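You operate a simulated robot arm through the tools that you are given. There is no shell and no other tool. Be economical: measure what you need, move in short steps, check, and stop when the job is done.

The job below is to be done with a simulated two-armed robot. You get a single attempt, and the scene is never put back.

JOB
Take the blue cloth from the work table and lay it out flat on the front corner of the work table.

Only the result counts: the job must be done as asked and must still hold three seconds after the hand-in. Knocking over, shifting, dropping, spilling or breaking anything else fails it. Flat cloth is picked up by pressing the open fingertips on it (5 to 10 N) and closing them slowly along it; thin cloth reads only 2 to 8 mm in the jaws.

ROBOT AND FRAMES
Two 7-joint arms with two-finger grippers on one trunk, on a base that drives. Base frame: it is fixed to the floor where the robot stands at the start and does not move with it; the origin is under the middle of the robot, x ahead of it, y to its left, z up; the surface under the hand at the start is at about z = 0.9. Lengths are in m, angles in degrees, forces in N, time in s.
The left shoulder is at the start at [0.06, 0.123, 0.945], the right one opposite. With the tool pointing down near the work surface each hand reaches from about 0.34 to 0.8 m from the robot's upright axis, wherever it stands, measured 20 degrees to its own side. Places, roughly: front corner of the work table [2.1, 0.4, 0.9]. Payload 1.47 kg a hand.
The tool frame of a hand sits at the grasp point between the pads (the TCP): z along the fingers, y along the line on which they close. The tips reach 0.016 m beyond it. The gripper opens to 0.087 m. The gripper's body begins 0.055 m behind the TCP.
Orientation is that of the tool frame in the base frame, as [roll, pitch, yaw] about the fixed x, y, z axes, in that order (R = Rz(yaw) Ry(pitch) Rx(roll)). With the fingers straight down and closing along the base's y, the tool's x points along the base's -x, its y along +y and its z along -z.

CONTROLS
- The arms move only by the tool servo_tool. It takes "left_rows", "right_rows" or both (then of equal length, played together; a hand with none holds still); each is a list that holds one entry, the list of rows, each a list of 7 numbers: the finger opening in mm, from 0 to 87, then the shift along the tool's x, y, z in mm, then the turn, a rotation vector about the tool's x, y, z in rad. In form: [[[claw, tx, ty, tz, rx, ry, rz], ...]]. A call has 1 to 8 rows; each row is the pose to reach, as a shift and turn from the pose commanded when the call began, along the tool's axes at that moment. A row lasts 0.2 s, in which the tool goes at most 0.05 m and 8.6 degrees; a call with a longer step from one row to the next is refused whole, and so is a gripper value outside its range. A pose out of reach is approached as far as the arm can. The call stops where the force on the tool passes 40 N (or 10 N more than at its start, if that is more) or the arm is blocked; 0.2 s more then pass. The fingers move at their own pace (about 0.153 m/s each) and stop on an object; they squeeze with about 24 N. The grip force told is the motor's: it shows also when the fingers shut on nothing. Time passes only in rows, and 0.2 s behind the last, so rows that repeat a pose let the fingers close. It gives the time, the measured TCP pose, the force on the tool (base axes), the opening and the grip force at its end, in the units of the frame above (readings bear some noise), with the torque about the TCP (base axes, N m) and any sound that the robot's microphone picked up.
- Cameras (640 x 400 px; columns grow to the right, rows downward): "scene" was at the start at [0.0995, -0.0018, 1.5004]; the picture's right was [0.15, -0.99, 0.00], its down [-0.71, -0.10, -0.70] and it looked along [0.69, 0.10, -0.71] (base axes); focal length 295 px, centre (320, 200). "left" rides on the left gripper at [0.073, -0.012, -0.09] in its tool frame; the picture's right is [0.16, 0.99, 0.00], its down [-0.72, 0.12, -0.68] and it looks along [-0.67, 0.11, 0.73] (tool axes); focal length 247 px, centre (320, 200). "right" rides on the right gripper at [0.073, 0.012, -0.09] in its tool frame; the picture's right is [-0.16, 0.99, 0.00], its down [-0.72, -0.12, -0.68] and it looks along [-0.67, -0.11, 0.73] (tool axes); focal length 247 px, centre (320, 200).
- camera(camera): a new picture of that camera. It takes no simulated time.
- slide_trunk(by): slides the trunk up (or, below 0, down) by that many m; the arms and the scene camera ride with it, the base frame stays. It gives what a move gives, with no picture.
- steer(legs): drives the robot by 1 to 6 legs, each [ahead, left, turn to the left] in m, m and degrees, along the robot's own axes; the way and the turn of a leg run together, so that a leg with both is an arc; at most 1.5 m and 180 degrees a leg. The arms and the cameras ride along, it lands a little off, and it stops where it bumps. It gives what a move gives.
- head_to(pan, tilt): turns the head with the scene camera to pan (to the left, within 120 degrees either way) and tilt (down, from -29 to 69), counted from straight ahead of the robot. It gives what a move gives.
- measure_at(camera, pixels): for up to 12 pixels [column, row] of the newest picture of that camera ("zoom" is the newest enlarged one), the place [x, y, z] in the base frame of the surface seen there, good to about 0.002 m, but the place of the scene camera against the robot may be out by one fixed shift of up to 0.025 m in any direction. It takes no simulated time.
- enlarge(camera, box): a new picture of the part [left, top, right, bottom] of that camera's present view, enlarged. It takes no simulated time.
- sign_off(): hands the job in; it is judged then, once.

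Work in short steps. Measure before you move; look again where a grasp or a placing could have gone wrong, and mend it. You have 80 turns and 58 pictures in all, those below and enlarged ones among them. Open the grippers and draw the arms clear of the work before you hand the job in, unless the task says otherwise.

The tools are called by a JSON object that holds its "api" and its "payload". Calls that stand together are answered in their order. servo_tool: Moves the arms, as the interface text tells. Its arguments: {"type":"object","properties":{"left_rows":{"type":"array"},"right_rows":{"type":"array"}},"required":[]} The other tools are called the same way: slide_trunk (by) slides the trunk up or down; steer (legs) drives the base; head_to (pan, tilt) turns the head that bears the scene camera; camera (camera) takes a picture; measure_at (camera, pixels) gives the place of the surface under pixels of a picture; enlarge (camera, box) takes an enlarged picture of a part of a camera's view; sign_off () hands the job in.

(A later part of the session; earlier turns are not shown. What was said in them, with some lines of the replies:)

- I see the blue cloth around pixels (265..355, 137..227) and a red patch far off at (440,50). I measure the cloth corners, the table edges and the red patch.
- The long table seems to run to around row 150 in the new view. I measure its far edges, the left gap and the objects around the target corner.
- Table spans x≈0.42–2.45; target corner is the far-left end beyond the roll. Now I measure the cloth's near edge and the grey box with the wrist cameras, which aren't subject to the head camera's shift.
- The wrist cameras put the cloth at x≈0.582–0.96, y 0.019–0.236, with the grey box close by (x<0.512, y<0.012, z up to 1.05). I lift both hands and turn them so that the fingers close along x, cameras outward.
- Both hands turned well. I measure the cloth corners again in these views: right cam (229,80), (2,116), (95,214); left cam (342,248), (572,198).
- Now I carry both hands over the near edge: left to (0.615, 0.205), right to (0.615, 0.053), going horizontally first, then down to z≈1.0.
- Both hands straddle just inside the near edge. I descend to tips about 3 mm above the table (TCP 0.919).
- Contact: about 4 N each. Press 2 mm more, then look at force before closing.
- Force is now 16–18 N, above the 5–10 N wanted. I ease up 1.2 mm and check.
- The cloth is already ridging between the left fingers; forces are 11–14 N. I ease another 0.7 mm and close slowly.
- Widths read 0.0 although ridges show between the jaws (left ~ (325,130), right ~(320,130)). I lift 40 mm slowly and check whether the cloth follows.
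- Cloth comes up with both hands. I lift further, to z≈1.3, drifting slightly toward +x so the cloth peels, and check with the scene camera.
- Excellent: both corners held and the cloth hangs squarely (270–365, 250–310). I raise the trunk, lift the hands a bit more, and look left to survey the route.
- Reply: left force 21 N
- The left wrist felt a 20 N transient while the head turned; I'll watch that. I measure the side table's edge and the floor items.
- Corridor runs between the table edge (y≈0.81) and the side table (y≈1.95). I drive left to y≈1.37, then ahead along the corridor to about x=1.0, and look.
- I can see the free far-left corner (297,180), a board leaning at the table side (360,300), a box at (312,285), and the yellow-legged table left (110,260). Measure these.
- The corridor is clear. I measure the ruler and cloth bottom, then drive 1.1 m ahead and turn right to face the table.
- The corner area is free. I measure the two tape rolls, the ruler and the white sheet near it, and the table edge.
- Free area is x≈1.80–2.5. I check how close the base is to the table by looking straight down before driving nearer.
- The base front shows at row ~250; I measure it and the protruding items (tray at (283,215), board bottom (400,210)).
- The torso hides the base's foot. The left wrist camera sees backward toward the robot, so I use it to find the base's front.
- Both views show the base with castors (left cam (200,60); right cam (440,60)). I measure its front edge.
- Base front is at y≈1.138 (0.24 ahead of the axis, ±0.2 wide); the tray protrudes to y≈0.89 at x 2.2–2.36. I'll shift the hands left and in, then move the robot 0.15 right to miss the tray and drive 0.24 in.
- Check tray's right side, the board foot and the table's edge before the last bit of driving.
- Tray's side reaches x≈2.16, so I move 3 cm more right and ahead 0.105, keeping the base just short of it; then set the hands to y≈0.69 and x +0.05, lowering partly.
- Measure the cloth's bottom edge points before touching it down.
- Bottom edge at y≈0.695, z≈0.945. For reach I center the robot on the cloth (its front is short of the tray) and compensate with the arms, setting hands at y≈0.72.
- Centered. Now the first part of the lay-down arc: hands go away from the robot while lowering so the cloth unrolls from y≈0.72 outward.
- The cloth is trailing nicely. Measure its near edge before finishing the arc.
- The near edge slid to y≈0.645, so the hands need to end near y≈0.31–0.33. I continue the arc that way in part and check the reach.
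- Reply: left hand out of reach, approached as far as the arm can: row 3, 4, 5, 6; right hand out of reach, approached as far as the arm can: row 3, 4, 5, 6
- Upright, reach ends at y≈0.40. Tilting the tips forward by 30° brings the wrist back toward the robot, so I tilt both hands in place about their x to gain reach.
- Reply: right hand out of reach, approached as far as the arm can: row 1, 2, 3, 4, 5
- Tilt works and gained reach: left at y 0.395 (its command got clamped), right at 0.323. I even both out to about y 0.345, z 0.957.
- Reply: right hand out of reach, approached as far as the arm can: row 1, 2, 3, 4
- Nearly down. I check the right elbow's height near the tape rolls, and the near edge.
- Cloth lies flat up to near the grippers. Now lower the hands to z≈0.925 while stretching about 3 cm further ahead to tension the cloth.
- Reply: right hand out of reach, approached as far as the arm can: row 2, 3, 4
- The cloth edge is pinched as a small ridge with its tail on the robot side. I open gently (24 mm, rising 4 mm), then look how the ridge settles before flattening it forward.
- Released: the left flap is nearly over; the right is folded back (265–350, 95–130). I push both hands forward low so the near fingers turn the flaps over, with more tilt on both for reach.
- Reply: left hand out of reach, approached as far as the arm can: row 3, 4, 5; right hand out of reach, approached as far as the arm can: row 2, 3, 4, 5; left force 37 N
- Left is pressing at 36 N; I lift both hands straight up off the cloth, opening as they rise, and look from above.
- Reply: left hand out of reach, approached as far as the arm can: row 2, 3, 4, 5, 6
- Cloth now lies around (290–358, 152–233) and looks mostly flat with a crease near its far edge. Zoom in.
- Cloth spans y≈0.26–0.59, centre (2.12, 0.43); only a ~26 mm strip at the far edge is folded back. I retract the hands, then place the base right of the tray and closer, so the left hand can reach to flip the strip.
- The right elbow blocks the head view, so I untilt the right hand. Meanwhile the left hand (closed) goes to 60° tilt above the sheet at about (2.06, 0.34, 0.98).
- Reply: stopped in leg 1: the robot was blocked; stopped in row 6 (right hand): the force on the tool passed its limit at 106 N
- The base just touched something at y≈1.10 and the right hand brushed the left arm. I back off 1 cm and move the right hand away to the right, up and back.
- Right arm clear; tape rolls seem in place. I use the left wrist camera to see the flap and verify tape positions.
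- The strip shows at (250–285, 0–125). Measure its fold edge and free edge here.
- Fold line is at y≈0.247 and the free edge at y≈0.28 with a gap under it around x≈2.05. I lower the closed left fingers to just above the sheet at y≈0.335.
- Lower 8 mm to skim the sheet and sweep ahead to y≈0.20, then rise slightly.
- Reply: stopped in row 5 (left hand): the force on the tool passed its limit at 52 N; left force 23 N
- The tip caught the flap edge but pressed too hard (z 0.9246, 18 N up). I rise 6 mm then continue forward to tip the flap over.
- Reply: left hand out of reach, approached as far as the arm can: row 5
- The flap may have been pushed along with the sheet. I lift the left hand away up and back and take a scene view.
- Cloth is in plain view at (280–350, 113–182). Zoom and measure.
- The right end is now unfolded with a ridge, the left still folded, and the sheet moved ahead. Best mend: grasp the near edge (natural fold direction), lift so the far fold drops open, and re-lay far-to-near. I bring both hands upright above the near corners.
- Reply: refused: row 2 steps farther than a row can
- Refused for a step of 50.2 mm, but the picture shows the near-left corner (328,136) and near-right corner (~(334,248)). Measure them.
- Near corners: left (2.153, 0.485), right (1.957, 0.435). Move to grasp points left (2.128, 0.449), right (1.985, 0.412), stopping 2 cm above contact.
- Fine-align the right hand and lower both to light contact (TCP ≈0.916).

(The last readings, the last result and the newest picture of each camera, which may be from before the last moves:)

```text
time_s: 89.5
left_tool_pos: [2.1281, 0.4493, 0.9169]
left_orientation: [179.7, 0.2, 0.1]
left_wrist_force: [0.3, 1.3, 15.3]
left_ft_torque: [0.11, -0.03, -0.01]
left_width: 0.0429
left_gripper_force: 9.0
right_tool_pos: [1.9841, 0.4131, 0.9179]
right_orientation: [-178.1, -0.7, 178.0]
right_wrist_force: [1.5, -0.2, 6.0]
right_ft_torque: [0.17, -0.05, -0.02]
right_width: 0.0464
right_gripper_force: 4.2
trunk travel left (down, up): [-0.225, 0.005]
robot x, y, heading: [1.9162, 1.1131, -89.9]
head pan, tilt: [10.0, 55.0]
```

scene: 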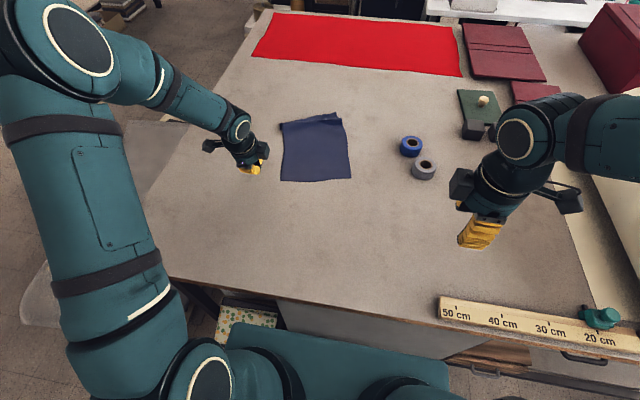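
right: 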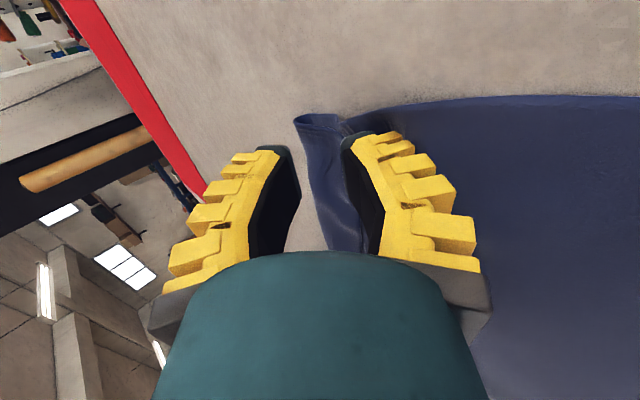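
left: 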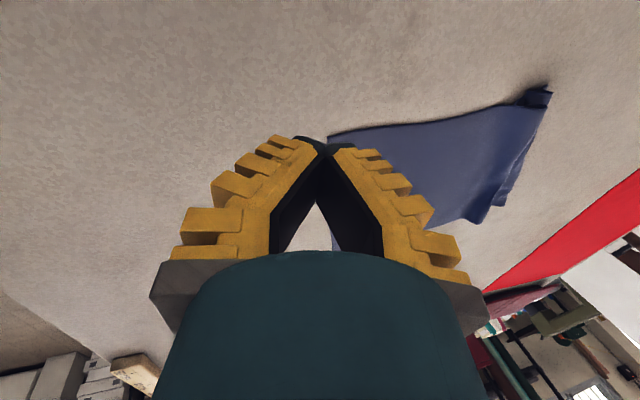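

Left 15 N, right 6 N. Ease the left by 0.7 mm, add 0.3 mm on the right, and close slowly.

{"api": "servo_tool", "payload": {"left_rows": [[[35, 0, 0, -0.6, 0, 0, 0], [28, 0, 0, -0.6, 0, 0, 0], [22, 0, 0, -0.6, 0, 0, 0], [16, 0, 0, -0.6, 0, 0, 0], [10, 0, 0, -0.6, 0, 0, 0], [5, 0, 0, -0.6, 0, 0, 0], [0, 0, 0, -0.6, 0, 0, 0], [0, 0, 0, -0.6, 0, 0, 0]]], "right_rows": [[[35, 0, 0, 0.4, 0, 0, 0], [28, 0, 0, 0.4, 0, 0, 0], [22, 0, 0, 0.4, 0, 0, 0], [16, 0, 0, 0.4, 0, 0, 0], [10, 0, 0, 0.4, 0, 0, 0], [5, 0, 0, 0.4, 0, 0, 0], [0, 0, 0, 0.4, 0, 0, 0], [0, 0, 0, 0.4, 0, 0, 0]]]}}

{"api": "servo_tool", "payload": {"left_rows": [[[0, 0, 0, -10, 0, 0, 0], [0, 0, 0, -30, 0, 0, 0], [0, 0, 0, -60, 0, 0, 0], [0, 0, 0, -100, 0, 0, 0]]], "right_rows": [[[0, 0, 0, -10, 0, 0, 0], [0, 0, 0, -30, 0, 0, 0], [0, 0, 0, -60, 0, 0, 0], [0, 0, 0, -100, 0, 0, 0]]]}}

{"api": "camera", "payload": {"camera": "scene"}}

```text
time_s: 91.3
left_tool_pos: [2.1271, 0.4496, 0.9163]
left_orientation: [179.9, 0.4, 0.0]
left_wrist_force: [1.1, 1.2, 9.6]
left_ft_torque: [-0.02, 0.06, 0.01]
left_width: 0.0002
left_gripper_force: 24.0
right_tool_pos: [1.9848, 0.4134, 0.9171]
right_orientation: [-178.0, -0.8, 178.1]
right_wrist_force: [0.6, -0.1, -0.1]
right_ft_torque: [-0.01, 0.01, -0.01]
right_width: 0.0
right_gripper_force: 28.5
trunk travel left (down, up): [-0.225, 0.005]
robot x, y, heading: [1.922, 1.1127, -89.8]
head pan, tilt: [10.0, 55.0]
```

```text
time_s: 92.3
left_tool_pos: [2.1265, 0.4519, 1.0166]
left_orientation: [179.9, 0.3, 0.0]
left_wrist_force: [-0.5, 0.3, 0.3]
left_ft_torque: [0.02, -0.02, -0.02]
left_width: 0.0001
left_gripper_force: 24.4
right_tool_pos: [1.9854, 0.419, 1.0161]
right_orientation: [-178.2, -0.9, 178.0]
right_wrist_force: [1.6, -2.8, 0.4]
right_ft_torque: [-0.01, -0.03, -0.02]
right_width: 0.0001
right_gripper_force: 20.7
trunk travel left (down, up): [-0.225, 0.005]
robot x, y, heading: [1.9231, 1.1105, -89.7]
head pan, tilt: [10.0, 55.0]
```

```text
8 pictures are left
```

scene: 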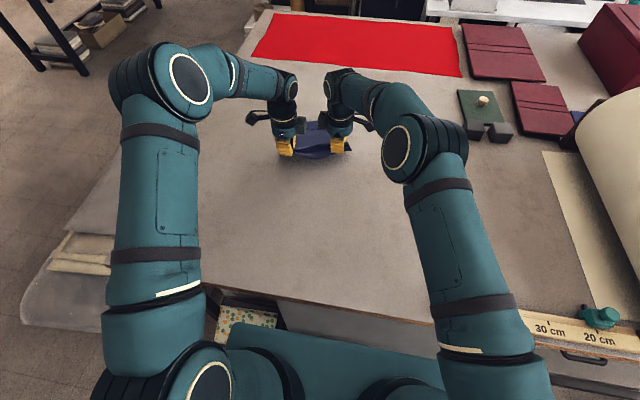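

Both corners are held. I raise both to z≈1.28 so the far fold hangs free, evening the y positions, then look.

{"api": "servo_tool", "payload": {"left_rows": [[[0, 0, 0, -45, 0, 0, 0], [0, 0, 0, -90, 0, 0, 0], [0, 0, 0, -135, 0, 0, 0], [0, 0, 0, -180, 0, 0, 0], [0, 0, 0, -225, 0, 0, 0], [0, 0, 0, -268, 0, 0, 0], [0, 0, 0, -268, 0, 0, 0]]], "right_rows": [[[0, 0, 0, -45, 0, 0, 0], [0, 0, 8, -90, 0, 0, 0], [0, 0, 16, -135, 0, 0, 0], [0, 0, 24, -180, 0, 0, 0], [0, 0, 33, -225, 0, 0, 0], [0, 0, 33, -268, 0, 0, 0], [0, 0, 33, -268, 0, 0, 0]]]}}

{"api": "camera", "payload": {"camera": "scene"}}

```text
time_s: 93.9
left_tool_pos: [2.1292, 0.4499, 1.2839]
left_orientation: [179.9, 0.3, 0.0]
left_wrist_force: [0.1, 0.5, -0.2]
left_ft_torque: [0.0, 0.01, 0.0]
left_width: 0.0002
left_gripper_force: 24.5
right_tool_pos: [1.991, 0.4566, 1.2843]
right_orientation: [-178.2, -0.8, 178.0]
right_wrist_force: [1.2, 0.6, -0.1]
right_ft_torque: [0.0, -0.01, -0.03]
right_width: 0.0
right_gripper_force: 29.5
trunk travel left (down, up): [-0.225, 0.005]
robot x, y, heading: [1.9204, 1.1122, -89.8]
head pan, tilt: [10.0, 55.0]
```

```text
7 pictures are left
```

scene: 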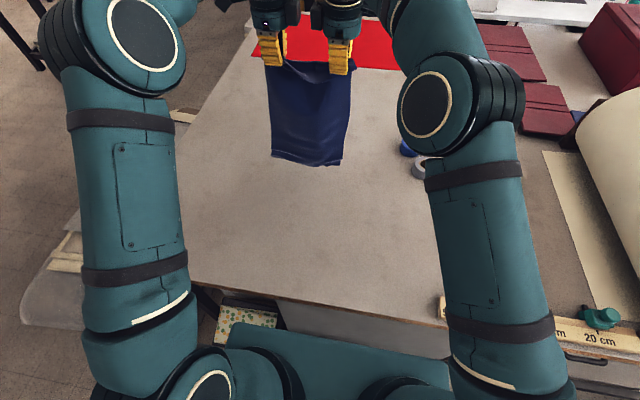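

The cloth hangs square with the bottom at row ~165. Measure the bottom to see its length and whether the fold has opened.

{"api": "measure_at", "payload": {"camera": "scene", "pixels": [[274, 155], [300, 163], [325, 163], [341, 161], [310, 145], [310, 110], [343, 120]]}}

{"api": "enlarge", "payload": {"camera": "scene", "box": [250, 60, 370, 180]}}

```text
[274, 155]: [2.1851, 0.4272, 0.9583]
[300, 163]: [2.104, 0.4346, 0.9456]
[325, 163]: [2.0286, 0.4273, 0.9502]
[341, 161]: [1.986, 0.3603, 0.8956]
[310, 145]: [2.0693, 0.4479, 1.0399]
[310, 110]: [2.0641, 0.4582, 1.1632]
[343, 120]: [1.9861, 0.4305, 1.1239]
```

```text
3.33 times, centred on (310, 120) of scene
```

zoom: 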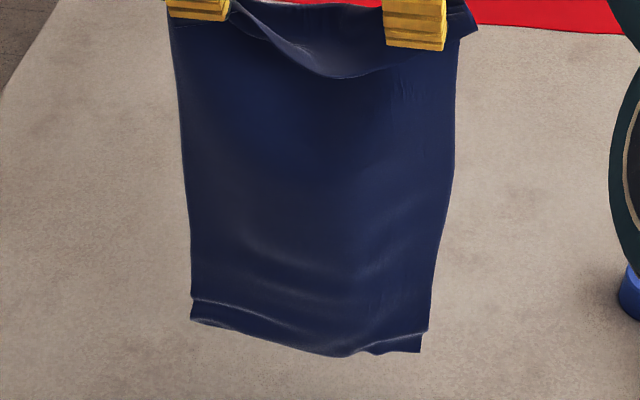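

Length 0.338 below the TCP, so the fold opened. Now tilt both hands 45° for reach and carry the cloth ~0.11 m further ahead at the same height.

{"api": "servo_tool", "payload": {"left_rows": [[[0, 0, 10, 0, -0.13, 0, 0], [0, 0, 25, 0, -0.26, 0, 0], [0, 0, 45, 0, -0.39, 0, 0], [0, 0, 65, 0, -0.52, 0, 0], [0, 0, 85, 0, -0.65, 0, 0], [0, 0, 105, 0, -0.785, 0, 0], [0, 0, 105, 0, -0.785, 0, 0], [0, 0, 105, 0, -0.785, 0, 0]]], "right_rows": [[[0, 0, -10, 0, 0.13, 0, 0], [0, 0, -25, 0, 0.26, 0, 0], [0, 0, -50, 0, 0.39, 0, 0], [0, 0, -70, 0, 0.52, 0, 0], [0, 0, -90, 0, 0.65, 0, 0], [0, 0, -111, 0, 0.785, 0, 0], [0, 0, -111, 0, 0.785, 0, 0], [0, 0, -111, 0, 0.785, 0, 0]]]}}

```text
time_s: 95.7
left_tool_pos: [2.1288, 0.3433, 1.2828]
left_orientation: [134.9, 0.3, 0.1]
left_wrist_force: [-0.1, 0.8, 0.1]
left_ft_torque: [0.04, 0.0, -0.02]
left_width: 0.0
left_gripper_force: 24.0
right_tool_pos: [1.9865, 0.3457, 1.2856]
right_orientation: [-133.2, -0.7, 177.9]
right_wrist_force: [0.0, -1.6, 0.8]
right_ft_torque: [0.02, 0.03, 0.01]
right_width: 0.0
right_gripper_force: 22.3
trunk travel left (down, up): [-0.225, 0.005]
robot x, y, heading: [1.9218, 1.1145, -90.0]
head pan, tilt: [10.0, 55.0]
```

Reached y≈0.344 easily. I go a bit further: ahead 0.04, down 0.025, and +0.03 in x.

{"api": "servo_tool", "payload": {"left_rows": [[[0, 15, 5, 23, 0, 0, 0], [0, 30, 10.6, 46, 0, 0, 0], [0, 30, 10.6, 46, 0, 0, 0], [0, 30, 10.6, 46, 0, 0, 0]]], "right_rows": [[[0, -15, -5, 23, 0, 0, 0], [0, -30, -10.6, 46, 0, 0, 0], [0, -30, -10.6, 46, 0, 0, 0], [0, -30, -10.6, 46, 0, 0, 0]]]}}

```text
time_s: 96.7
left_tool_pos: [2.1599, 0.3047, 1.2577]
left_orientation: [135.1, 0.4, 0.1]
left_wrist_force: [0.1, 0.1, -0.2]
left_ft_torque: [0.03, 0.04, -0.01]
left_width: 0.0
left_gripper_force: 23.9
right_tool_pos: [2.0144, 0.3033, 1.2621]
right_orientation: [-133.3, -0.8, 178.0]
right_wrist_force: [0.3, -1.1, -0.6]
right_ft_torque: [0.06, -0.03, -0.02]
right_width: 0.0001
right_gripper_force: 20.5
trunk travel left (down, up): [-0.225, 0.005]
robot x, y, heading: [1.9221, 1.1096, -90.0]
head pan, tilt: [10.0, 55.0]
```

Hands at y≈0.305 with the bottom just above the table at y≈0.29. Now lay it toward the robot along an arc with a little slack, untilting gradually.

{"api": "servo_tool", "payload": {"left_rows": [[[0, 0, -27.6, 6.4, 0.08, 0, 0], [0, 0, -46, -3.5, 0.16, 0, 0], [0, 0, -67.9, -17, 0.24, 0, 0], [0, 0, -90.5, -29.7, 0.32, 0, 0], [0, 0, -113.8, -41.7, 0.4, 0, 0], [0, 0, -138.6, -52.3, 0.48, 0, 0], [0, 0, -165.4, -60.8, 0.56, 0, 0], [0, 0, -194.4, -67.2, 0.64, 0, 0]]], "right_rows": [[[0, 0.5, 27.8, 5.5, -0.08, 0, 0], [0, 1.2, 45.8, -5, -0.16, 0, 0], [0, 2, 67.3, -19.1, -0.24, 0, 0], [0, 3, 89.5, -32.5, -0.32, 0, 0], [0, 3.9, 112.5, -45.3, -0.4, 0, 0], [0, 4.7, 136.9, -56.7, -0.48, 0, 0], [0, 5.6, 163.5, -66, -0.56, 0, 0], [0, 6.5, 192.2, -73.3, -0.64, 0, 0]]]}}

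{"api": "camera", "payload": {"camera": "scene"}}

```text
time_s: 98.5
left_tool_pos: [2.1584, 0.4922, 1.1686]
left_orientation: [171.7, 0.4, 0.1]
left_wrist_force: [-0.5, 0.3, -0.1]
left_ft_torque: [0.02, 0.0, 0.0]
left_width: 0.0
left_gripper_force: 23.9
right_tool_pos: [2.0135, 0.4901, 1.1718]
right_orientation: [-169.9, -0.8, 178.0]
right_wrist_force: [0.5, 0.8, 0.3]
right_ft_torque: [0.04, 0.02, 0.01]
right_width: 0.0001
right_gripper_force: 18.7
trunk travel left (down, up): [-0.225, 0.005]
robot x, y, heading: [1.9204, 1.1114, -90.0]
head pan, tilt: [10.0, 55.0]
```

```text
5 pictures are left
```

scene: 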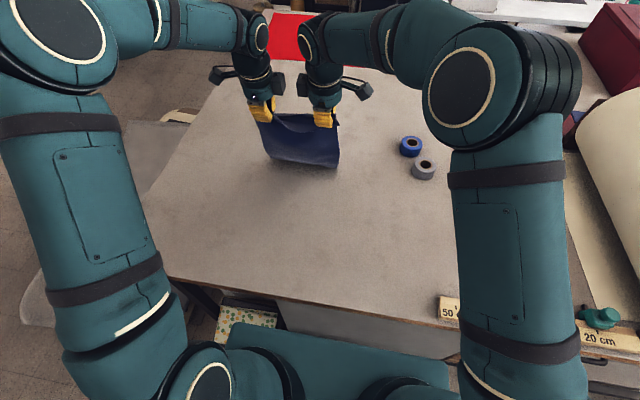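

The cloth curves down onto the table at about row 165. Measure its touch line.

{"api": "measure_at", "payload": {"camera": "scene", "pixels": [[275, 155], [305, 165], [336, 166], [305, 150], [305, 135]]}}

```text
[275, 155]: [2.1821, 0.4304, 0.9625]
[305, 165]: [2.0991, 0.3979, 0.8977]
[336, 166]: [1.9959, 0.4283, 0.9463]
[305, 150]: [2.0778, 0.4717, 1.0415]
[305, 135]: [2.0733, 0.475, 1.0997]
```

Touch line at y≈0.41; I continue the arc toward y≈0.68, z≈0.97 keeping a little slack.

{"api": "servo_tool", "payload": {"left_rows": [[[0, 0, -31, 11.7, 0.018, 0, 0], [0, 0, -63, 23.2, 0.036, 0, 0], [0, 0, -95.7, 39.6, 0.054, 0, 0], [0, 0, -129.4, 63, 0.072, 0, 0], [0, 0, -158.3, 88.1, 0.09, 0, 0], [0, 0, -182.6, 115.9, 0.108, 0, 0], [0, 0, -202, 145.4, 0.126, 0, 0], [0, 0, -215.8, 170.7, 0.144, 0, 0]]], "right_rows": [[[0, 1, 31.4, 10.7, -0.02, 0, 0], [0, 2, 63.7, 21.2, -0.04, 0, 0], [0, 3, 96.9, 36.6, -0.06, 0, 0], [0, 4.2, 131.3, 58.9, -0.08, 0, 0], [0, 5, 161, 83.1, -0.1, 0, 0], [0, 5.7, 186.1, 110.1, -0.12, 0, 0], [0, 6.3, 206.5, 139, -0.14, 0, 0], [0, 6.6, 221.1, 163.8, -0.16, 0, 0]]]}}

{"api": "camera", "payload": {"camera": "scene"}}

```text
time_s: 100.3
left_tool_pos: [2.1575, 0.6791, 0.9674]
left_orientation: [179.9, 0.2, 0.1]
left_wrist_force: [-0.4, -1.0, 0.2]
left_ft_torque: [-0.01, -0.01, 0.0]
left_width: 0.0003
left_gripper_force: 23.8
right_tool_pos: [2.0112, 0.678, 0.9719]
right_orientation: [-179.0, -0.8, 178.0]
right_wrist_force: [-0.2, -2.0, -0.8]
right_ft_torque: [0.11, -0.03, 0.0]
right_width: 0.0001
right_gripper_force: 20.0
trunk travel left (down, up): [-0.225, 0.005]
robot x, y, heading: [1.9197, 1.1089, -90.1]
head pan, tilt: [10.0, 55.0]
```

```text
4 pictures are left
```

scene: 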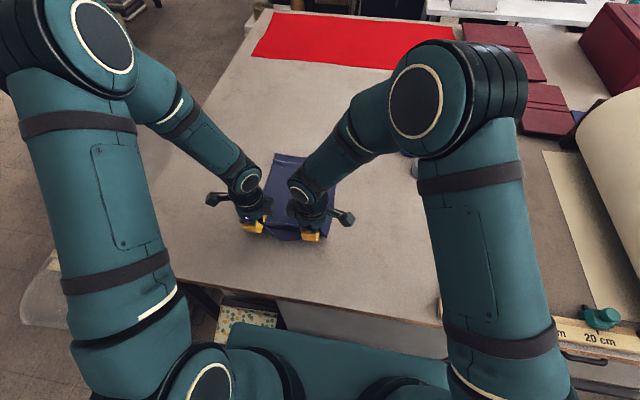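

Far edge appears at row ~154 between the arms. Measure it to decide how far to pull for tension.

{"api": "measure_at", "payload": {"camera": "scene", "pixels": [[278, 155], [290, 155], [305, 157], [285, 170], [332, 185], [275, 185], [280, 200]]}}

```text
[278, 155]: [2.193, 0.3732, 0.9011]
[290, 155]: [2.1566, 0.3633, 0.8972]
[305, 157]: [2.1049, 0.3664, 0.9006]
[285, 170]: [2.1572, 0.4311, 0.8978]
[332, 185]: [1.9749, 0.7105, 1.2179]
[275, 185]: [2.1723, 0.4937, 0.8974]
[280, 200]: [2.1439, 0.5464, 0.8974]
```

Far edge true y≈0.38. Lower to the table while pulling ~2.7 cm toward the robot to take up slack, then release gently.

{"api": "servo_tool", "payload": {"left_rows": [[[0, 0, -9, 14, 0, 0, 0], [0, 0, -18, 28, 0, 0, 0], [0, 0, -26, 40, 0, 0, 0], [0, 0, -29, 46, 0, 0, 0], [0, 0, -29, 46, 0, 0, 0]]], "right_rows": [[[0, 0, 9, 16, 0, 0, 0], [0, 0, 18, 32, 0, 0, 0], [0, 1, 26, 44, 0, 0, 0], [0, 1, 29, 50, 0, 0, 0], [0, 1, 29, 50, 0, 0, 0]]]}}

{"api": "servo_tool", "payload": {"left_rows": [[[6, 0, 0, 0, 0, 0, 0], [12, 0, 0, 0, 0, 0, 0], [20, 0, 0, 0, 0, 0, 0], [30, 0, 0, 0, 0, 0, 0], [40, 0, 0, 0, 0, 0, 0], [50, 0, 0, 0, 0, 0, 0], [60, 0, 0, -5, 0, 0, 0], [60, 0, 0, -40, 0, 0, 0]]], "right_rows": [[[6, 0, 0, 0, 0, 0, 0], [12, 0, 0, 0, 0, 0, 0], [20, 0, 0, 0, 0, 0, 0], [30, 0, 0, 0, 0, 0, 0], [40, 0, 0, 0, 0, 0, 0], [50, 0, 0, 0, 0, 0, 0], [60, 0, 0, -5, 0, 0, 0], [60, 0, 0, -40, 0, 0, 0]]]}}

{"api": "servo_tool", "payload": {"left_rows": [[[60, 25, 0, -30, 0, 0, 0], [60, 55, 0, -65, 0, 0, 0], [60, 90, 0, -95, 0, 0, 0], [60, 130, 0, -120, 0, 0, 0], [60, 175, 0, -140, 0, 0, 0]]], "right_rows": [[[60, 25, 0, -30, 0, 0, 0], [60, 55, 0, -65, 0, 0, 0], [60, 90, 0, -95, 0, 0, 0], [60, 130, 0, -120, 0, 0, 0], [60, 175, 0, -140, 0, 0, 0]]]}}

{"api": "camera", "payload": {"camera": "scene"}}

```text
time_s: 101.5
left_tool_pos: [2.1567, 0.708, 0.9221]
left_orientation: [-180.0, 0.4, 0.1]
left_wrist_force: [-0.8, -0.4, 4.2]
left_ft_torque: [-0.06, 0.03, 0.01]
left_width: 0.0002
left_gripper_force: 23.5
right_tool_pos: [2.0098, 0.7068, 0.9225]
right_orientation: [-179.0, -0.7, 178.0]
right_wrist_force: [1.5, -0.6, 0.2]
right_ft_torque: [-0.04, 0.04, 0.01]
right_width: 0.0
right_gripper_force: 19.2
trunk travel left (down, up): [-0.225, 0.005]
robot x, y, heading: [1.9175, 1.1109, -90.1]
head pan, tilt: [10.0, 55.0]
```

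```text
time_s: 103.3
left_tool_pos: [2.1569, 0.7096, 0.9626]
left_orientation: [179.9, 0.2, 0.1]
left_wrist_force: [0.1, -0.6, -0.3]
left_ft_torque: [-0.05, 0.01, 0.0]
left_width: 0.0647
left_gripper_force: 3.5
right_tool_pos: [2.0118, 0.708, 0.9628]
right_orientation: [-179.0, -0.8, 178.1]
right_wrist_force: [1.0, 0.5, 0.6]
right_ft_torque: [-0.02, -0.04, -0.01]
right_width: 0.0643
right_gripper_force: 3.2
trunk travel left (down, up): [-0.225, 0.005]
robot x, y, heading: [1.9205, 1.111, -89.9]
head pan, tilt: [10.0, 55.0]
```

```text
time_s: 104.5
left_tool_pos: [2.3338, 0.7094, 1.102]
left_orientation: [179.9, 0.2, 0.0]
left_wrist_force: [-0.1, -0.2, 0.4]
left_ft_torque: [-0.01, -0.03, 0.02]
left_width: 0.0648
left_gripper_force: 3.3
right_tool_pos: [1.8379, 0.7172, 1.1054]
right_orientation: [-179.1, -0.8, 178.0]
right_wrist_force: [0.5, 0.4, -0.1]
right_ft_torque: [0.03, -0.01, 0.01]
right_width: 0.0645
right_gripper_force: 3.5
trunk travel left (down, up): [-0.225, 0.005]
robot x, y, heading: [1.9245, 1.1135, -89.8]
head pan, tilt: [10.0, 55.0]
```

```text
3 pictures are left
```

scene: 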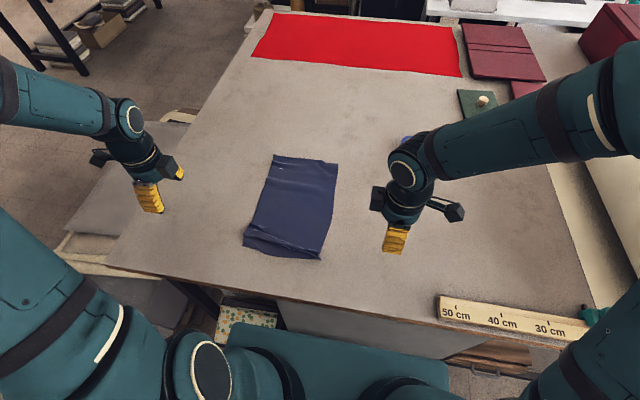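

The cloth lies spread out (245–337, 155–260) with slight ripples near the near edge and one line near the far edge. Measure heights and extents.

{"api": "measure_at", "payload": {"camera": "scene", "pixels": [[275, 156], [336, 162], [320, 258], [245, 249], [290, 205], [305, 162], [305, 168], [285, 240], [285, 246], [265, 238], [310, 248], [255, 235]]}}

{"api": "enlarge", "payload": {"camera": "scene", "box": [230, 145, 350, 270]}}

```text
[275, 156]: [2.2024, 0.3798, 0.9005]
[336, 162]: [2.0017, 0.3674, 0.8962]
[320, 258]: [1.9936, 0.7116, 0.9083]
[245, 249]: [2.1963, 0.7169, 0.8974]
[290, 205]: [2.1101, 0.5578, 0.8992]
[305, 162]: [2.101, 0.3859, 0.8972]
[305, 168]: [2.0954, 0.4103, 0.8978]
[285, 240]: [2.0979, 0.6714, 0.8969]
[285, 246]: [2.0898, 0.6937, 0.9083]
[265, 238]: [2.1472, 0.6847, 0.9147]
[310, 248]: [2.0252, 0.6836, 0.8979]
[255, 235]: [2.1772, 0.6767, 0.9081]
```

```text
3.20 times, centred on (290, 208) of scene
```

zoom: 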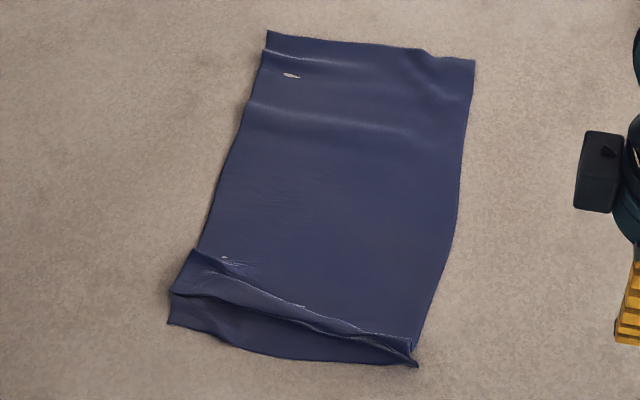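

Only a ~1.5 cm ridge remains near the near edge with a ~2–3 cm tail on the robot side. I'll press closed fingertips onto the tail (y≈0.724) at x 2.165 and 2.04 and draw it toward the robot to pull the ridge out; first hover at z≈0.93.

{"api": "servo_tool", "payload": {"left_rows": [[[0, -34, -3, 20, 0, 0, 0], [0, -68, -6, 40, 0, 0, 0], [0, -102, -9, 60, 0, 0, 0], [0, -136, -12, 80, 0, 0, 0], [0, -169, -15, 100, 0, 0, 0], [0, -169, -15, 125, 0, 0, 0], [0, -169, -15, 150, 0, 0, 0], [0, -169, -15, 172, 0, 0, 0]]], "right_rows": [[[0, -40, 3, 20, 0, 0, 0], [0, -80, 6, 40, 0, 0, 0], [0, -120, 9, 60, 0, 0, 0], [0, -160, 11, 80, 0, 0, 0], [0, -202, 14, 100, 0, 0, 0], [0, -202, 14, 125, 0, 0, 0], [0, -202, 14, 150, 0, 0, 0], [0, -202, 14, 175, 0, 0, 0]]]}}

```text
time_s: 106.3
left_tool_pos: [2.1625, 0.7226, 0.9291]
left_orientation: [180.0, 0.3, 0.1]
left_wrist_force: [-0.9, 0.2, -0.9]
left_ft_torque: [0.02, 0.01, -0.02]
left_width: 0.0
left_gripper_force: 24.2
right_tool_pos: [2.0381, 0.7194, 0.9252]
right_orientation: [-179.1, -0.7, 177.8]
right_wrist_force: [-0.5, 0.1, 0.2]
right_ft_torque: [0.02, -0.01, -0.02]
right_width: 0.0
right_gripper_force: 23.9
trunk travel left (down, up): [-0.225, 0.005]
robot x, y, heading: [1.9213, 1.11, -90.0]
head pan, tilt: [10.0, 55.0]
```

In place. Lower to light contact.

{"api": "servo_tool", "payload": {"left_rows": [[[0, 0, -2, 7, 0, 0, 0], [0, 0, -2, 13, 0, 0, 0], [0, 0, -2, 13, 0, 0, 0]]], "right_rows": [[[0, 0, 5, 4, 0, 0, 0], [0, 0, 5, 9, 0, 0, 0], [0, 0, 5, 9, 0, 0, 0]]]}}

```text
time_s: 107.1
left_tool_pos: [2.1633, 0.7259, 0.9156]
left_orientation: [179.9, 0.1, 0.1]
left_wrist_force: [-0.2, 0.0, -0.4]
left_ft_torque: [0.01, 0.01, 0.02]
left_width: 0.0001
left_gripper_force: 23.7
right_tool_pos: [2.0379, 0.7241, 0.9173]
right_orientation: [-179.0, -0.7, 178.0]
right_wrist_force: [0.0, -1.0, 2.5]
right_ft_torque: [-0.05, 0.03, 0.01]
right_width: 0.0
right_gripper_force: 24.2
trunk travel left (down, up): [-0.225, 0.005]
robot x, y, heading: [1.9192, 1.113, -90.1]
head pan, tilt: [10.0, 55.0]
```

{"api": "servo_tool", "payload": {"left_rows": [[[0, 0, 0, 1, 0, 0, 0], [0, 0, 0, 1.7, 0, 0, 0], [0, 0, 0, 1.7, 0, 0, 0]]], "right_rows": [[[0, 0, 0, 0.7, 0, 0, 0], [0, 0, 0, 1.2, 0, 0, 0], [0, 0, 0, 1.2, 0, 0, 0]]]}}

```text
time_s: 107.9
left_tool_pos: [2.1632, 0.725, 0.9147]
left_orientation: [179.9, 0.2, 0.1]
left_wrist_force: [1.2, -1.0, 4.9]
left_ft_torque: [-0.1, 0.0, 0.0]
left_width: 0.0
left_gripper_force: 24.3
right_tool_pos: [2.0379, 0.7245, 0.9158]
right_orientation: [-179.0, -0.8, 178.0]
right_wrist_force: [-0.3, -1.4, 10.0]
right_ft_torque: [-0.1, 0.04, 0.01]
right_width: 0.0001
right_gripper_force: 23.9
trunk travel left (down, up): [-0.225, 0.005]
robot x, y, heading: [1.9191, 1.1094, -90.0]
head pan, tilt: [10.0, 55.0]
```

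Pressing 5 N and 10 N. Draw the tail 36 mm toward the robot, then lift off vertically.

{"api": "servo_tool", "payload": {"left_rows": [[[0, 0, -6, 0.3, 0, 0, 0], [0, 0, -12, 0.3, 0, 0, 0], [0, 0, -18, 0.3, 0, 0, 0], [0, 0, -24, 0.3, 0, 0, 0], [0, 0, -30, 0.3, 0, 0, 0], [0, 0, -36, 0.3, 0, 0, 0], [0, 0, -36, 0.3, 0, 0, 0]]], "right_rows": [[[0, 0, 6, 0, 0, 0, 0], [0, 0, 12, 0, 0, 0, 0], [0, 0.5, 18, 0, 0, 0, 0], [0, 1, 24, 0, 0, 0, 0], [0, 1, 30, 0, 0, 0, 0], [0, 1, 36, 0, 0, 0, 0], [0, 1, 36, 0, 0, 0, 0]]]}}

{"api": "servo_tool", "payload": {"left_rows": [[[0, 0, 0, -20, 0, 0, 0], [0, 10, 0, -60, 0, 0, 0], [0, 45, 0, -90, 0, 0, 0], [0, 85, 0, -115, 0, 0, 0], [0, 130, 0, -135, 0, 0, 0], [0, 175, 0, -150, 0, 0, 0]]], "right_rows": [[[0, 0, 0, -20, 0, 0, 0], [0, 10, 0, -60, 0, 0, 0], [0, 45, 0, -90, 0, 0, 0], [0, 85, 0, -115, 0, 0, 0], [0, 130, 0, -135, 0, 0, 0], [0, 175, 0, -150, 0, 0, 0]]]}}

{"api": "enlarge", "payload": {"camera": "scene", "box": [210, 140, 370, 280]}}

```text
time_s: 109.5
left_tool_pos: [2.1628, 0.7617, 0.9154]
left_orientation: [179.9, 0.2, 0.0]
left_wrist_force: [-0.3, -2.0, 8.8]
left_ft_torque: [-0.1, 0.01, 0.0]
left_width: 0.0
left_gripper_force: 24.1
right_tool_pos: [2.0383, 0.7613, 0.9161]
right_orientation: [-179.0, -0.8, 177.9]
right_wrist_force: [1.0, -3.6, 14.5]
right_ft_torque: [-0.18, 0.03, -0.02]
right_width: 0.0
right_gripper_force: 23.9
trunk travel left (down, up): [-0.225, 0.005]
robot x, y, heading: [1.9189, 1.1123, -89.9]
head pan, tilt: [10.0, 55.0]
```

```text
time_s: 110.9
left_tool_pos: [2.3386, 0.7626, 1.0647]
left_orientation: [179.9, 0.3, 0.1]
left_wrist_force: [-0.4, -0.4, 0.8]
left_ft_torque: [0.03, -0.03, 0.02]
left_width: 0.0002
left_gripper_force: 24.2
right_tool_pos: [1.8643, 0.7702, 1.0694]
right_orientation: [-179.0, -0.9, 178.0]
right_wrist_force: [0.3, 0.7, -0.1]
right_ft_torque: [-0.04, 0.01, -0.03]
right_width: 0.0
right_gripper_force: 24.2
trunk travel left (down, up): [-0.225, 0.005]
robot x, y, heading: [1.9175, 1.1117, -90.2]
head pan, tilt: [10.0, 55.0]
```

```text
2.86 times, centred on (290, 210) of scene
```

zoom: 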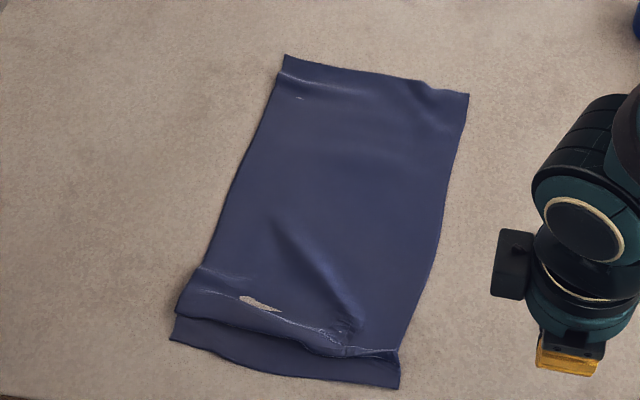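

Tail was drawn out somewhat; measure heights around the remaining step.

{"api": "measure_at", "payload": {"camera": "zoom", "pixels": [[286, 57], [467, 95], [398, 386], [172, 338], [260, 325], [340, 345], [200, 300], [320, 290], [260, 300], [230, 340], [380, 365], [330, 200]]}}

```text
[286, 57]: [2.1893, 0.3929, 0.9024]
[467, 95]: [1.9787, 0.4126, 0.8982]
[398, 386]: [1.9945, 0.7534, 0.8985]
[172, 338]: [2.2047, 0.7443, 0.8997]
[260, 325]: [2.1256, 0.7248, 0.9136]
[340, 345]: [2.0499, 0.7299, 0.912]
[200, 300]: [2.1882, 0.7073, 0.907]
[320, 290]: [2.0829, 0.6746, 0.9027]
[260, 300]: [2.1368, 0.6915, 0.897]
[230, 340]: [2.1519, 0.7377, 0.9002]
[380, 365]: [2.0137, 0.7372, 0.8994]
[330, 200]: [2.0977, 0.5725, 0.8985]
```

Remaining ridge is ~1.4 cm high near y≈0.74, and the cloth centre is y≈0.585, a bit close. I'll press near the far edge with both hands and draw the cloth ahead, which tensions it and moves it toward the target; first bring the hands over (2.15/2.03, 0.45) with 30° tilt.

{"api": "servo_tool", "payload": {"left_rows": [[[0, -23.5, 39, 13, -0.07, 0, 0], [0, -47, 78, 26, -0.14, 0, 0], [0, -70.5, 117, 39, -0.21, 0, 0], [0, -94, 156, 52, -0.28, 0, 0], [0, -117.5, 195, 65, -0.35, 0, 0], [0, -141, 234, 78, -0.42, 0, 0], [0, -164.5, 273, 91, -0.48, 0, 0], [0, -188, 312, 104, -0.524, 0, 0]]], "right_rows": [[[0, -22.1, -39.3, 13, 0.07, 0, 0], [0, -44.2, -78.6, 26, 0.14, 0, 0], [0, -66.3, -117.9, 40, 0.21, 0, 0], [0, -88.5, -157, 54, 0.28, 0, 0], [0, -110.6, -196, 68, 0.35, 0, 0], [0, -132.7, -235.5, 82, 0.42, 0, 0], [0, -154.8, -274.8, 96, 0.48, 0, 0], [0, -177, -314, 109, 0.524, 0, 0]]]}}

```text
time_s: 112.7
left_tool_pos: [2.1506, 0.4479, 0.9617]
left_orientation: [149.9, 0.2, 0.1]
left_wrist_force: [0.0, -0.4, -0.1]
left_ft_torque: [0.03, 0.0, 0.04]
left_width: 0.0002
left_gripper_force: 23.9
right_tool_pos: [2.0303, 0.446, 0.9597]
right_orientation: [-149.1, -0.9, 177.9]
right_wrist_force: [0.4, -0.5, -0.1]
right_ft_torque: [0.01, 0.02, -0.04]
right_width: 0.0
right_gripper_force: 23.5
trunk travel left (down, up): [-0.225, 0.005]
robot x, y, heading: [1.917, 1.1081, -90.0]
head pan, tilt: [10.0, 55.0]
```

Lower to near contact (TCP ≈0.9195 at this tilt).

{"api": "servo_tool", "payload": {"left_rows": [[[0, 0, -10, 18, 0, 0, 0], [0, 0, -18, 31, 0, 0, 0], [0, 0, -21, 36.4, 0, 0, 0], [0, 0, -21, 36.4, 0, 0, 0]]], "right_rows": [[[0, 0, 10, 17, 0, 0, 0], [0, 0, 17, 30, 0, 0, 0], [0, 0, 20, 34.6, 0, 0, 0], [0, 0, 20, 34.6, 0, 0, 0]]]}}

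```text
time_s: 113.7
left_tool_pos: [2.1506, 0.4495, 0.9234]
left_orientation: [149.6, 0.4, 0.1]
left_wrist_force: [-0.5, -2.5, 15.6]
left_ft_torque: [0.17, -0.17, 0.0]
left_width: 0.0001
left_gripper_force: 24.4
right_tool_pos: [2.0298, 0.4469, 0.9237]
right_orientation: [-148.9, -0.7, 178.0]
right_wrist_force: [0.9, -1.1, 3.3]
right_ft_torque: [0.04, -0.07, 0.0]
right_width: 0.0001
right_gripper_force: 23.2
trunk travel left (down, up): [-0.225, 0.005]
robot x, y, heading: [1.9206, 1.1119, -90.1]
head pan, tilt: [10.0, 55.0]
```

Left 15.6 N, right 3.3 N. Ease the left 1 mm, add 0.4 mm right, and draw ahead 85 mm slowly.

{"api": "servo_tool", "payload": {"left_rows": [[[0, 0, 0.5, -0.9, 0, 0, 0], [0, 0, 11, 5.2, 0, 0, 0], [0, 0, 22, 11.5, 0, 0, 0], [0, 0, 33, 17.8, 0, 0, 0], [0, 0, 44, 24.2, 0, 0, 0], [0, 0, 55, 30.5, 0, 0, 0], [0, 0, 65, 36.3, 0, 0, 0], [0, 0, 74, 41.6, 0, 0, 0]]], "right_rows": [[[0, 0, 0.2, 0.4, 0, 0, 0], [0, 0, -10.2, 6.6, 0, 0, 0], [0, -1, -21.1, 13.1, 0, 0, 0], [0, -1, -32, 19.6, 0, 0, 0], [0, -2, -42.9, 26.1, 0, 0, 0], [0, -2, -53.8, 32.6, 0, 0, 0], [0, -3, -63.7, 38.6, 0, 0, 0], [0, -3, -72.7, 44, 0, 0, 0]]]}}

```text
time_s: 115.5
left_tool_pos: [2.1499, 0.3654, 0.9223]
left_orientation: [149.7, 0.2, 0.1]
left_wrist_force: [-0.4, 1.4, 8.1]
left_ft_torque: [0.16, -0.09, -0.01]
left_width: 0.0001
left_gripper_force: 24.5
right_tool_pos: [2.0293, 0.3635, 0.9226]
right_orientation: [-148.9, -0.8, 177.9]
right_wrist_force: [0.4, 1.4, 7.3]
right_ft_torque: [0.1, -0.08, 0.04]
right_width: 0.0001
right_gripper_force: 24.3
trunk travel left (down, up): [-0.225, 0.005]
robot x, y, heading: [1.9201, 1.1154, -89.7]
head pan, tilt: [10.0, 55.0]
```

Drawn ahead 85 mm at ~8 N per hand. I lift both hands off vertically, then swing them outward to use my last picture for precise positions of the remaining ridge.

{"api": "servo_tool", "payload": {"left_rows": [[[0, 0, 10, -17, 0, 0, 0], [0, 0, 25, -43, 0, 0, 0], [0, 0, 15, -80, 0.13, 0, 0], [0, 40, -5, -105, 0.26, 0, 0], [0, 80, -25, -125, 0.39, 0, 0], [0, 120, -50, -145, 0.524, 0, 0], [0, 150, -85, -160, 0.524, 0, 0], [0, 180, -120, -175, 0.524, 0, 0]]], "right_rows": [[[0, 0, -10, -17, 0, 0, 0], [0, 0, -25, -43, 0, 0, 0], [0, 0, -15, -80, -0.13, 0, 0], [0, 40, 5, -105, -0.26, 0, 0], [0, 80, 25, -125, -0.39, 0, 0], [0, 120, 50, -145, -0.54, 0, 0], [0, 150, 85, -160, -0.54, 0, 0], [0, 180, 120, -175, -0.54, 0, 0]]]}}

{"api": "servo_tool", "payload": {"left_rows": [[[40, 0, -30, 0, 0, 0, 0], [40, 0, -60, 0, 0, 0, 0], [40, 0, -90, 0, 0, 0, 0], [40, 0, -120, 0, 0, 0, 0]]], "right_rows": [[[40, 0, 30, 0, 0, 0, 0], [40, 0, 60, 0, 0, 0, 0], [40, 0, 90, 0, 0, 0, 0], [40, 0, 120, 0, 0, 0, 0]]]}}

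{"api": "enlarge", "payload": {"camera": "scene", "box": [210, 100, 370, 260]}}

```text
refused: row 4 steps farther than a row can; nothing moved
```

```text
time_s: 115.9
left_tool_pos: [2.1472, 0.3661, 0.9311]
left_orientation: [147.7, 0.4, -0.1]
left_wrist_force: [-4.1, 0.7, 27.6]
left_ft_torque: [0.78, -0.11, 0.07]
left_width: 0.04
left_gripper_force: 0.1
right_tool_pos: [2.0317, 0.3664, 0.933]
right_orientation: [-147.2, -0.2, 178.0]
right_wrist_force: [0.8, -1.8, 22.9]
right_ft_torque: [0.64, -0.02, 0.0]
right_width: 0.0402
right_gripper_force: 0.0
trunk travel left (down, up): [-0.225, 0.005]
robot x, y, heading: [1.9197, 1.1093, -90.4]
head pan, tilt: [10.0, 55.0]
stopped in row 1 (left hand): the force on the tool passed its limit at 44 N (the readings are from after the stop); the commanded pose is now the measured one
```

```text
2.50 times, centred on (290, 180) of scene
```

zoom: 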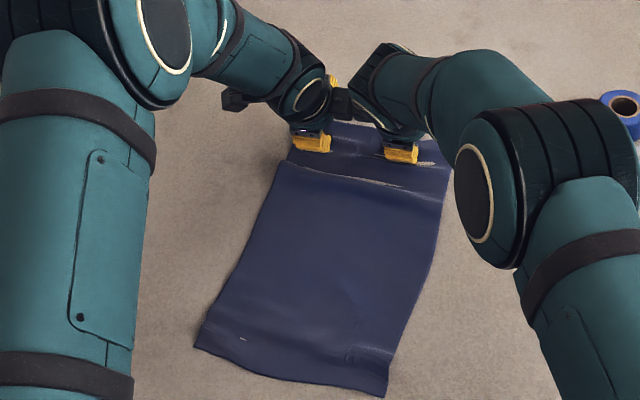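

The first call was refused, so the hands are still down but opened. The near-edge ridge has gone; a new line shows at zoom (280–440, 165–200). Measure.

{"api": "measure_at", "payload": {"camera": "zoom", "pixels": [[195, 345], [385, 395], [290, 385], [345, 355], [300, 172], [300, 180], [370, 180], [370, 190], [430, 198], [355, 150], [350, 126], [450, 168]]}}

```text
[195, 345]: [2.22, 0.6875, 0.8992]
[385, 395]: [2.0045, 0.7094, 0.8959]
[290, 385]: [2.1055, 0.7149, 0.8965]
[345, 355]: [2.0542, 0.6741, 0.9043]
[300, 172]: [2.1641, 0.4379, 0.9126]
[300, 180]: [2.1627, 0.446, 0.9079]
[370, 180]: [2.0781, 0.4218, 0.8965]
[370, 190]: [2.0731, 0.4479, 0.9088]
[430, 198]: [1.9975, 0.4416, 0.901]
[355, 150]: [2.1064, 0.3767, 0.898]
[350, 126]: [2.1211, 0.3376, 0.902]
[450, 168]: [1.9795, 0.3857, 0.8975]
```

Cloth now spans y≈0.34–0.71 at full length; only a ~1 cm bump at y≈0.44 remains, made by the near fingers sliding back as they opened. Ease the pressure, draw ahead 16 mm to undo it, then lift straight up.

{"api": "servo_tool", "payload": {"left_rows": [[[40, 0, 1.2, -1.9, 0, 0, 0], [40, 0, 4.6, 0.2, 0, 0, 0], [40, 0, 8, 2.4, 0, 0, 0], [40, 0, 11.4, 4.5, 0, 0, 0], [40, 0, 14.7, 6.6, 0, 0, 0], [40, 0, 14.7, 6.6, 0, 0, 0]]], "right_rows": [[[40, 0, -0.9, -1.4, 0, 0, 0], [40, 0, -4.2, 0.8, 0, 0, 0], [40, 0, -7.6, 3, 0, 0, 0], [40, 0, -11, 5.1, 0, 0, 0], [40, 0, -14.3, 7.3, 0, 0, 0], [40, 0, -14.3, 7.3, 0, 0, 0]]]}}

```text
time_s: 117.3
left_tool_pos: [2.1495, 0.3567, 0.9316]
left_orientation: [148.3, 0.2, 0.1]
left_wrist_force: [0.1, 7.5, 33.3]
left_ft_torque: [1.13, -0.18, 0.11]
left_width: 0.0409
left_gripper_force: 1.5
right_tool_pos: [2.0286, 0.3547, 0.9306]
right_orientation: [-147.5, -0.3, 178.0]
right_wrist_force: [-0.8, 7.5, 30.7]
right_ft_torque: [1.03, -0.06, 0.0]
right_width: 0.0408
right_gripper_force: 2.3
trunk travel left (down, up): [-0.225, 0.005]
robot x, y, heading: [1.9194, 1.1111, -90.0]
head pan, tilt: [10.0, 55.0]
```

Still pressing ~32 N; drawn ~10 mm. Ease 2.5 mm while drawing 9 mm more, then lift vertically clear.

{"api": "servo_tool", "payload": {"left_rows": [[[40, 0, 1.3, -2.1, 0, 0, 0], [40, 0, 5.1, 0.3, 0, 0, 0], [40, 0, 8.9, 2.7, 0, 0, 0], [40, 0, 8.9, 2.7, 0, 0, 0], [40, 0, 20, -14, 0, 0, 0], [40, 0, 36, -40, 0, 0, 0], [40, 0, 40, -75, 0, 0, 0]]], "right_rows": [[[40, 0, -1.3, -2.1, 0, 0, 0], [40, 0, -5.1, 0.3, 0, 0, 0], [40, 0, -8.9, 2.8, 0, 0, 0], [40, 0, -8.9, 2.8, 0, 0, 0], [40, 0, -20, -14, 0, 0, 0], [40, 0, -36, -40, 0, 0, 0], [40, 0, -40, -75, 0, 0, 0]]]}}

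```text
time_s: 118.9
left_tool_pos: [2.1493, 0.3589, 1.0113]
left_orientation: [148.6, 0.3, -0.1]
left_wrist_force: [0.0, 0.8, -0.1]
left_ft_torque: [-0.02, 0.02, -0.01]
left_width: 0.0458
left_gripper_force: 3.8
right_tool_pos: [2.0309, 0.3586, 1.0121]
right_orientation: [-147.9, -0.4, 178.0]
right_wrist_force: [-0.1, 0.3, -0.6]
right_ft_torque: [-0.05, -0.02, 0.0]
right_width: 0.0461
right_gripper_force: 3.7
trunk travel left (down, up): [-0.225, 0.005]
robot x, y, heading: [1.9191, 1.11, -90.2]
head pan, tilt: [10.0, 55.0]
5 turns are left
```

Hands are off the cloth. I draw both arms up, outward and back clear of the work.

{"api": "servo_tool", "payload": {"left_rows": [[[60, 0, 16, -26, 0, 0, 0], [60, 0, 32, -52, 0, 0, 0], [60, 25, 35, -80, 0, 0, 0], [60, 50, 20, -110, 0, 0, 0], [60, 75, 0, -140, 0, 0, 0], [60, 100, -20, -170, 0, 0, 0], [60, 125, -40, -200, 0, 0, 0]]], "right_rows": [[[60, 0, -16, -26, 0, 0, 0], [60, 0, -32, -52, 0, 0, 0], [60, 25, -35, -80, 0, 0, 0], [60, 50, -20, -110, 0, 0, 0], [60, 75, 0, -140, 0, 0, 0], [60, 100, 20, -170, 0, 0, 0], [60, 125, 40, -200, 0, 0, 0]]]}}

```text
time_s: 120.5
left_tool_pos: [2.2749, 0.4978, 1.1607]
left_orientation: [148.5, 0.3, 0.0]
left_wrist_force: [0.6, 0.0, -0.6]
left_ft_torque: [-0.01, -0.02, 0.0]
left_width: 0.0647
left_gripper_force: 3.4
right_tool_pos: [1.9123, 0.5041, 1.1606]
right_orientation: [-147.9, -0.3, 178.1]
right_wrist_force: [-0.2, 0.0, 0.3]
right_ft_torque: [0.02, 0.04, 0.0]
right_width: 0.0648
right_gripper_force: 3.4
trunk travel left (down, up): [-0.225, 0.005]
robot x, y, heading: [1.9179, 1.1108, -89.7]
head pan, tilt: [10.0, 55.0]
4 turns are left
```

Both grippers are open and well above the table, and the cloth lies on the corner, so I hand in.

{"api": "sign_off", "payload": {}}

```text
The job is handed in.
```

I laid the blue cloth on the front corner of the work table at nearly its full length, centred near (2.1, 0.52). I had no pictures left to check the final state.

- **Flatness:** My last measurement showed a bump about 1 cm high near the far edge. I then smoothed it, but couldn't check whether it flattened fully.
- **Contacts:** The base was blocked once at the table side. I backed off and did not check whether the board leaning there moved. The right hand also hit the left arm once.
- **Other objects:** The tape rolls and ruler had not moved when I measured them partway through. I didn't re-check them at the end.
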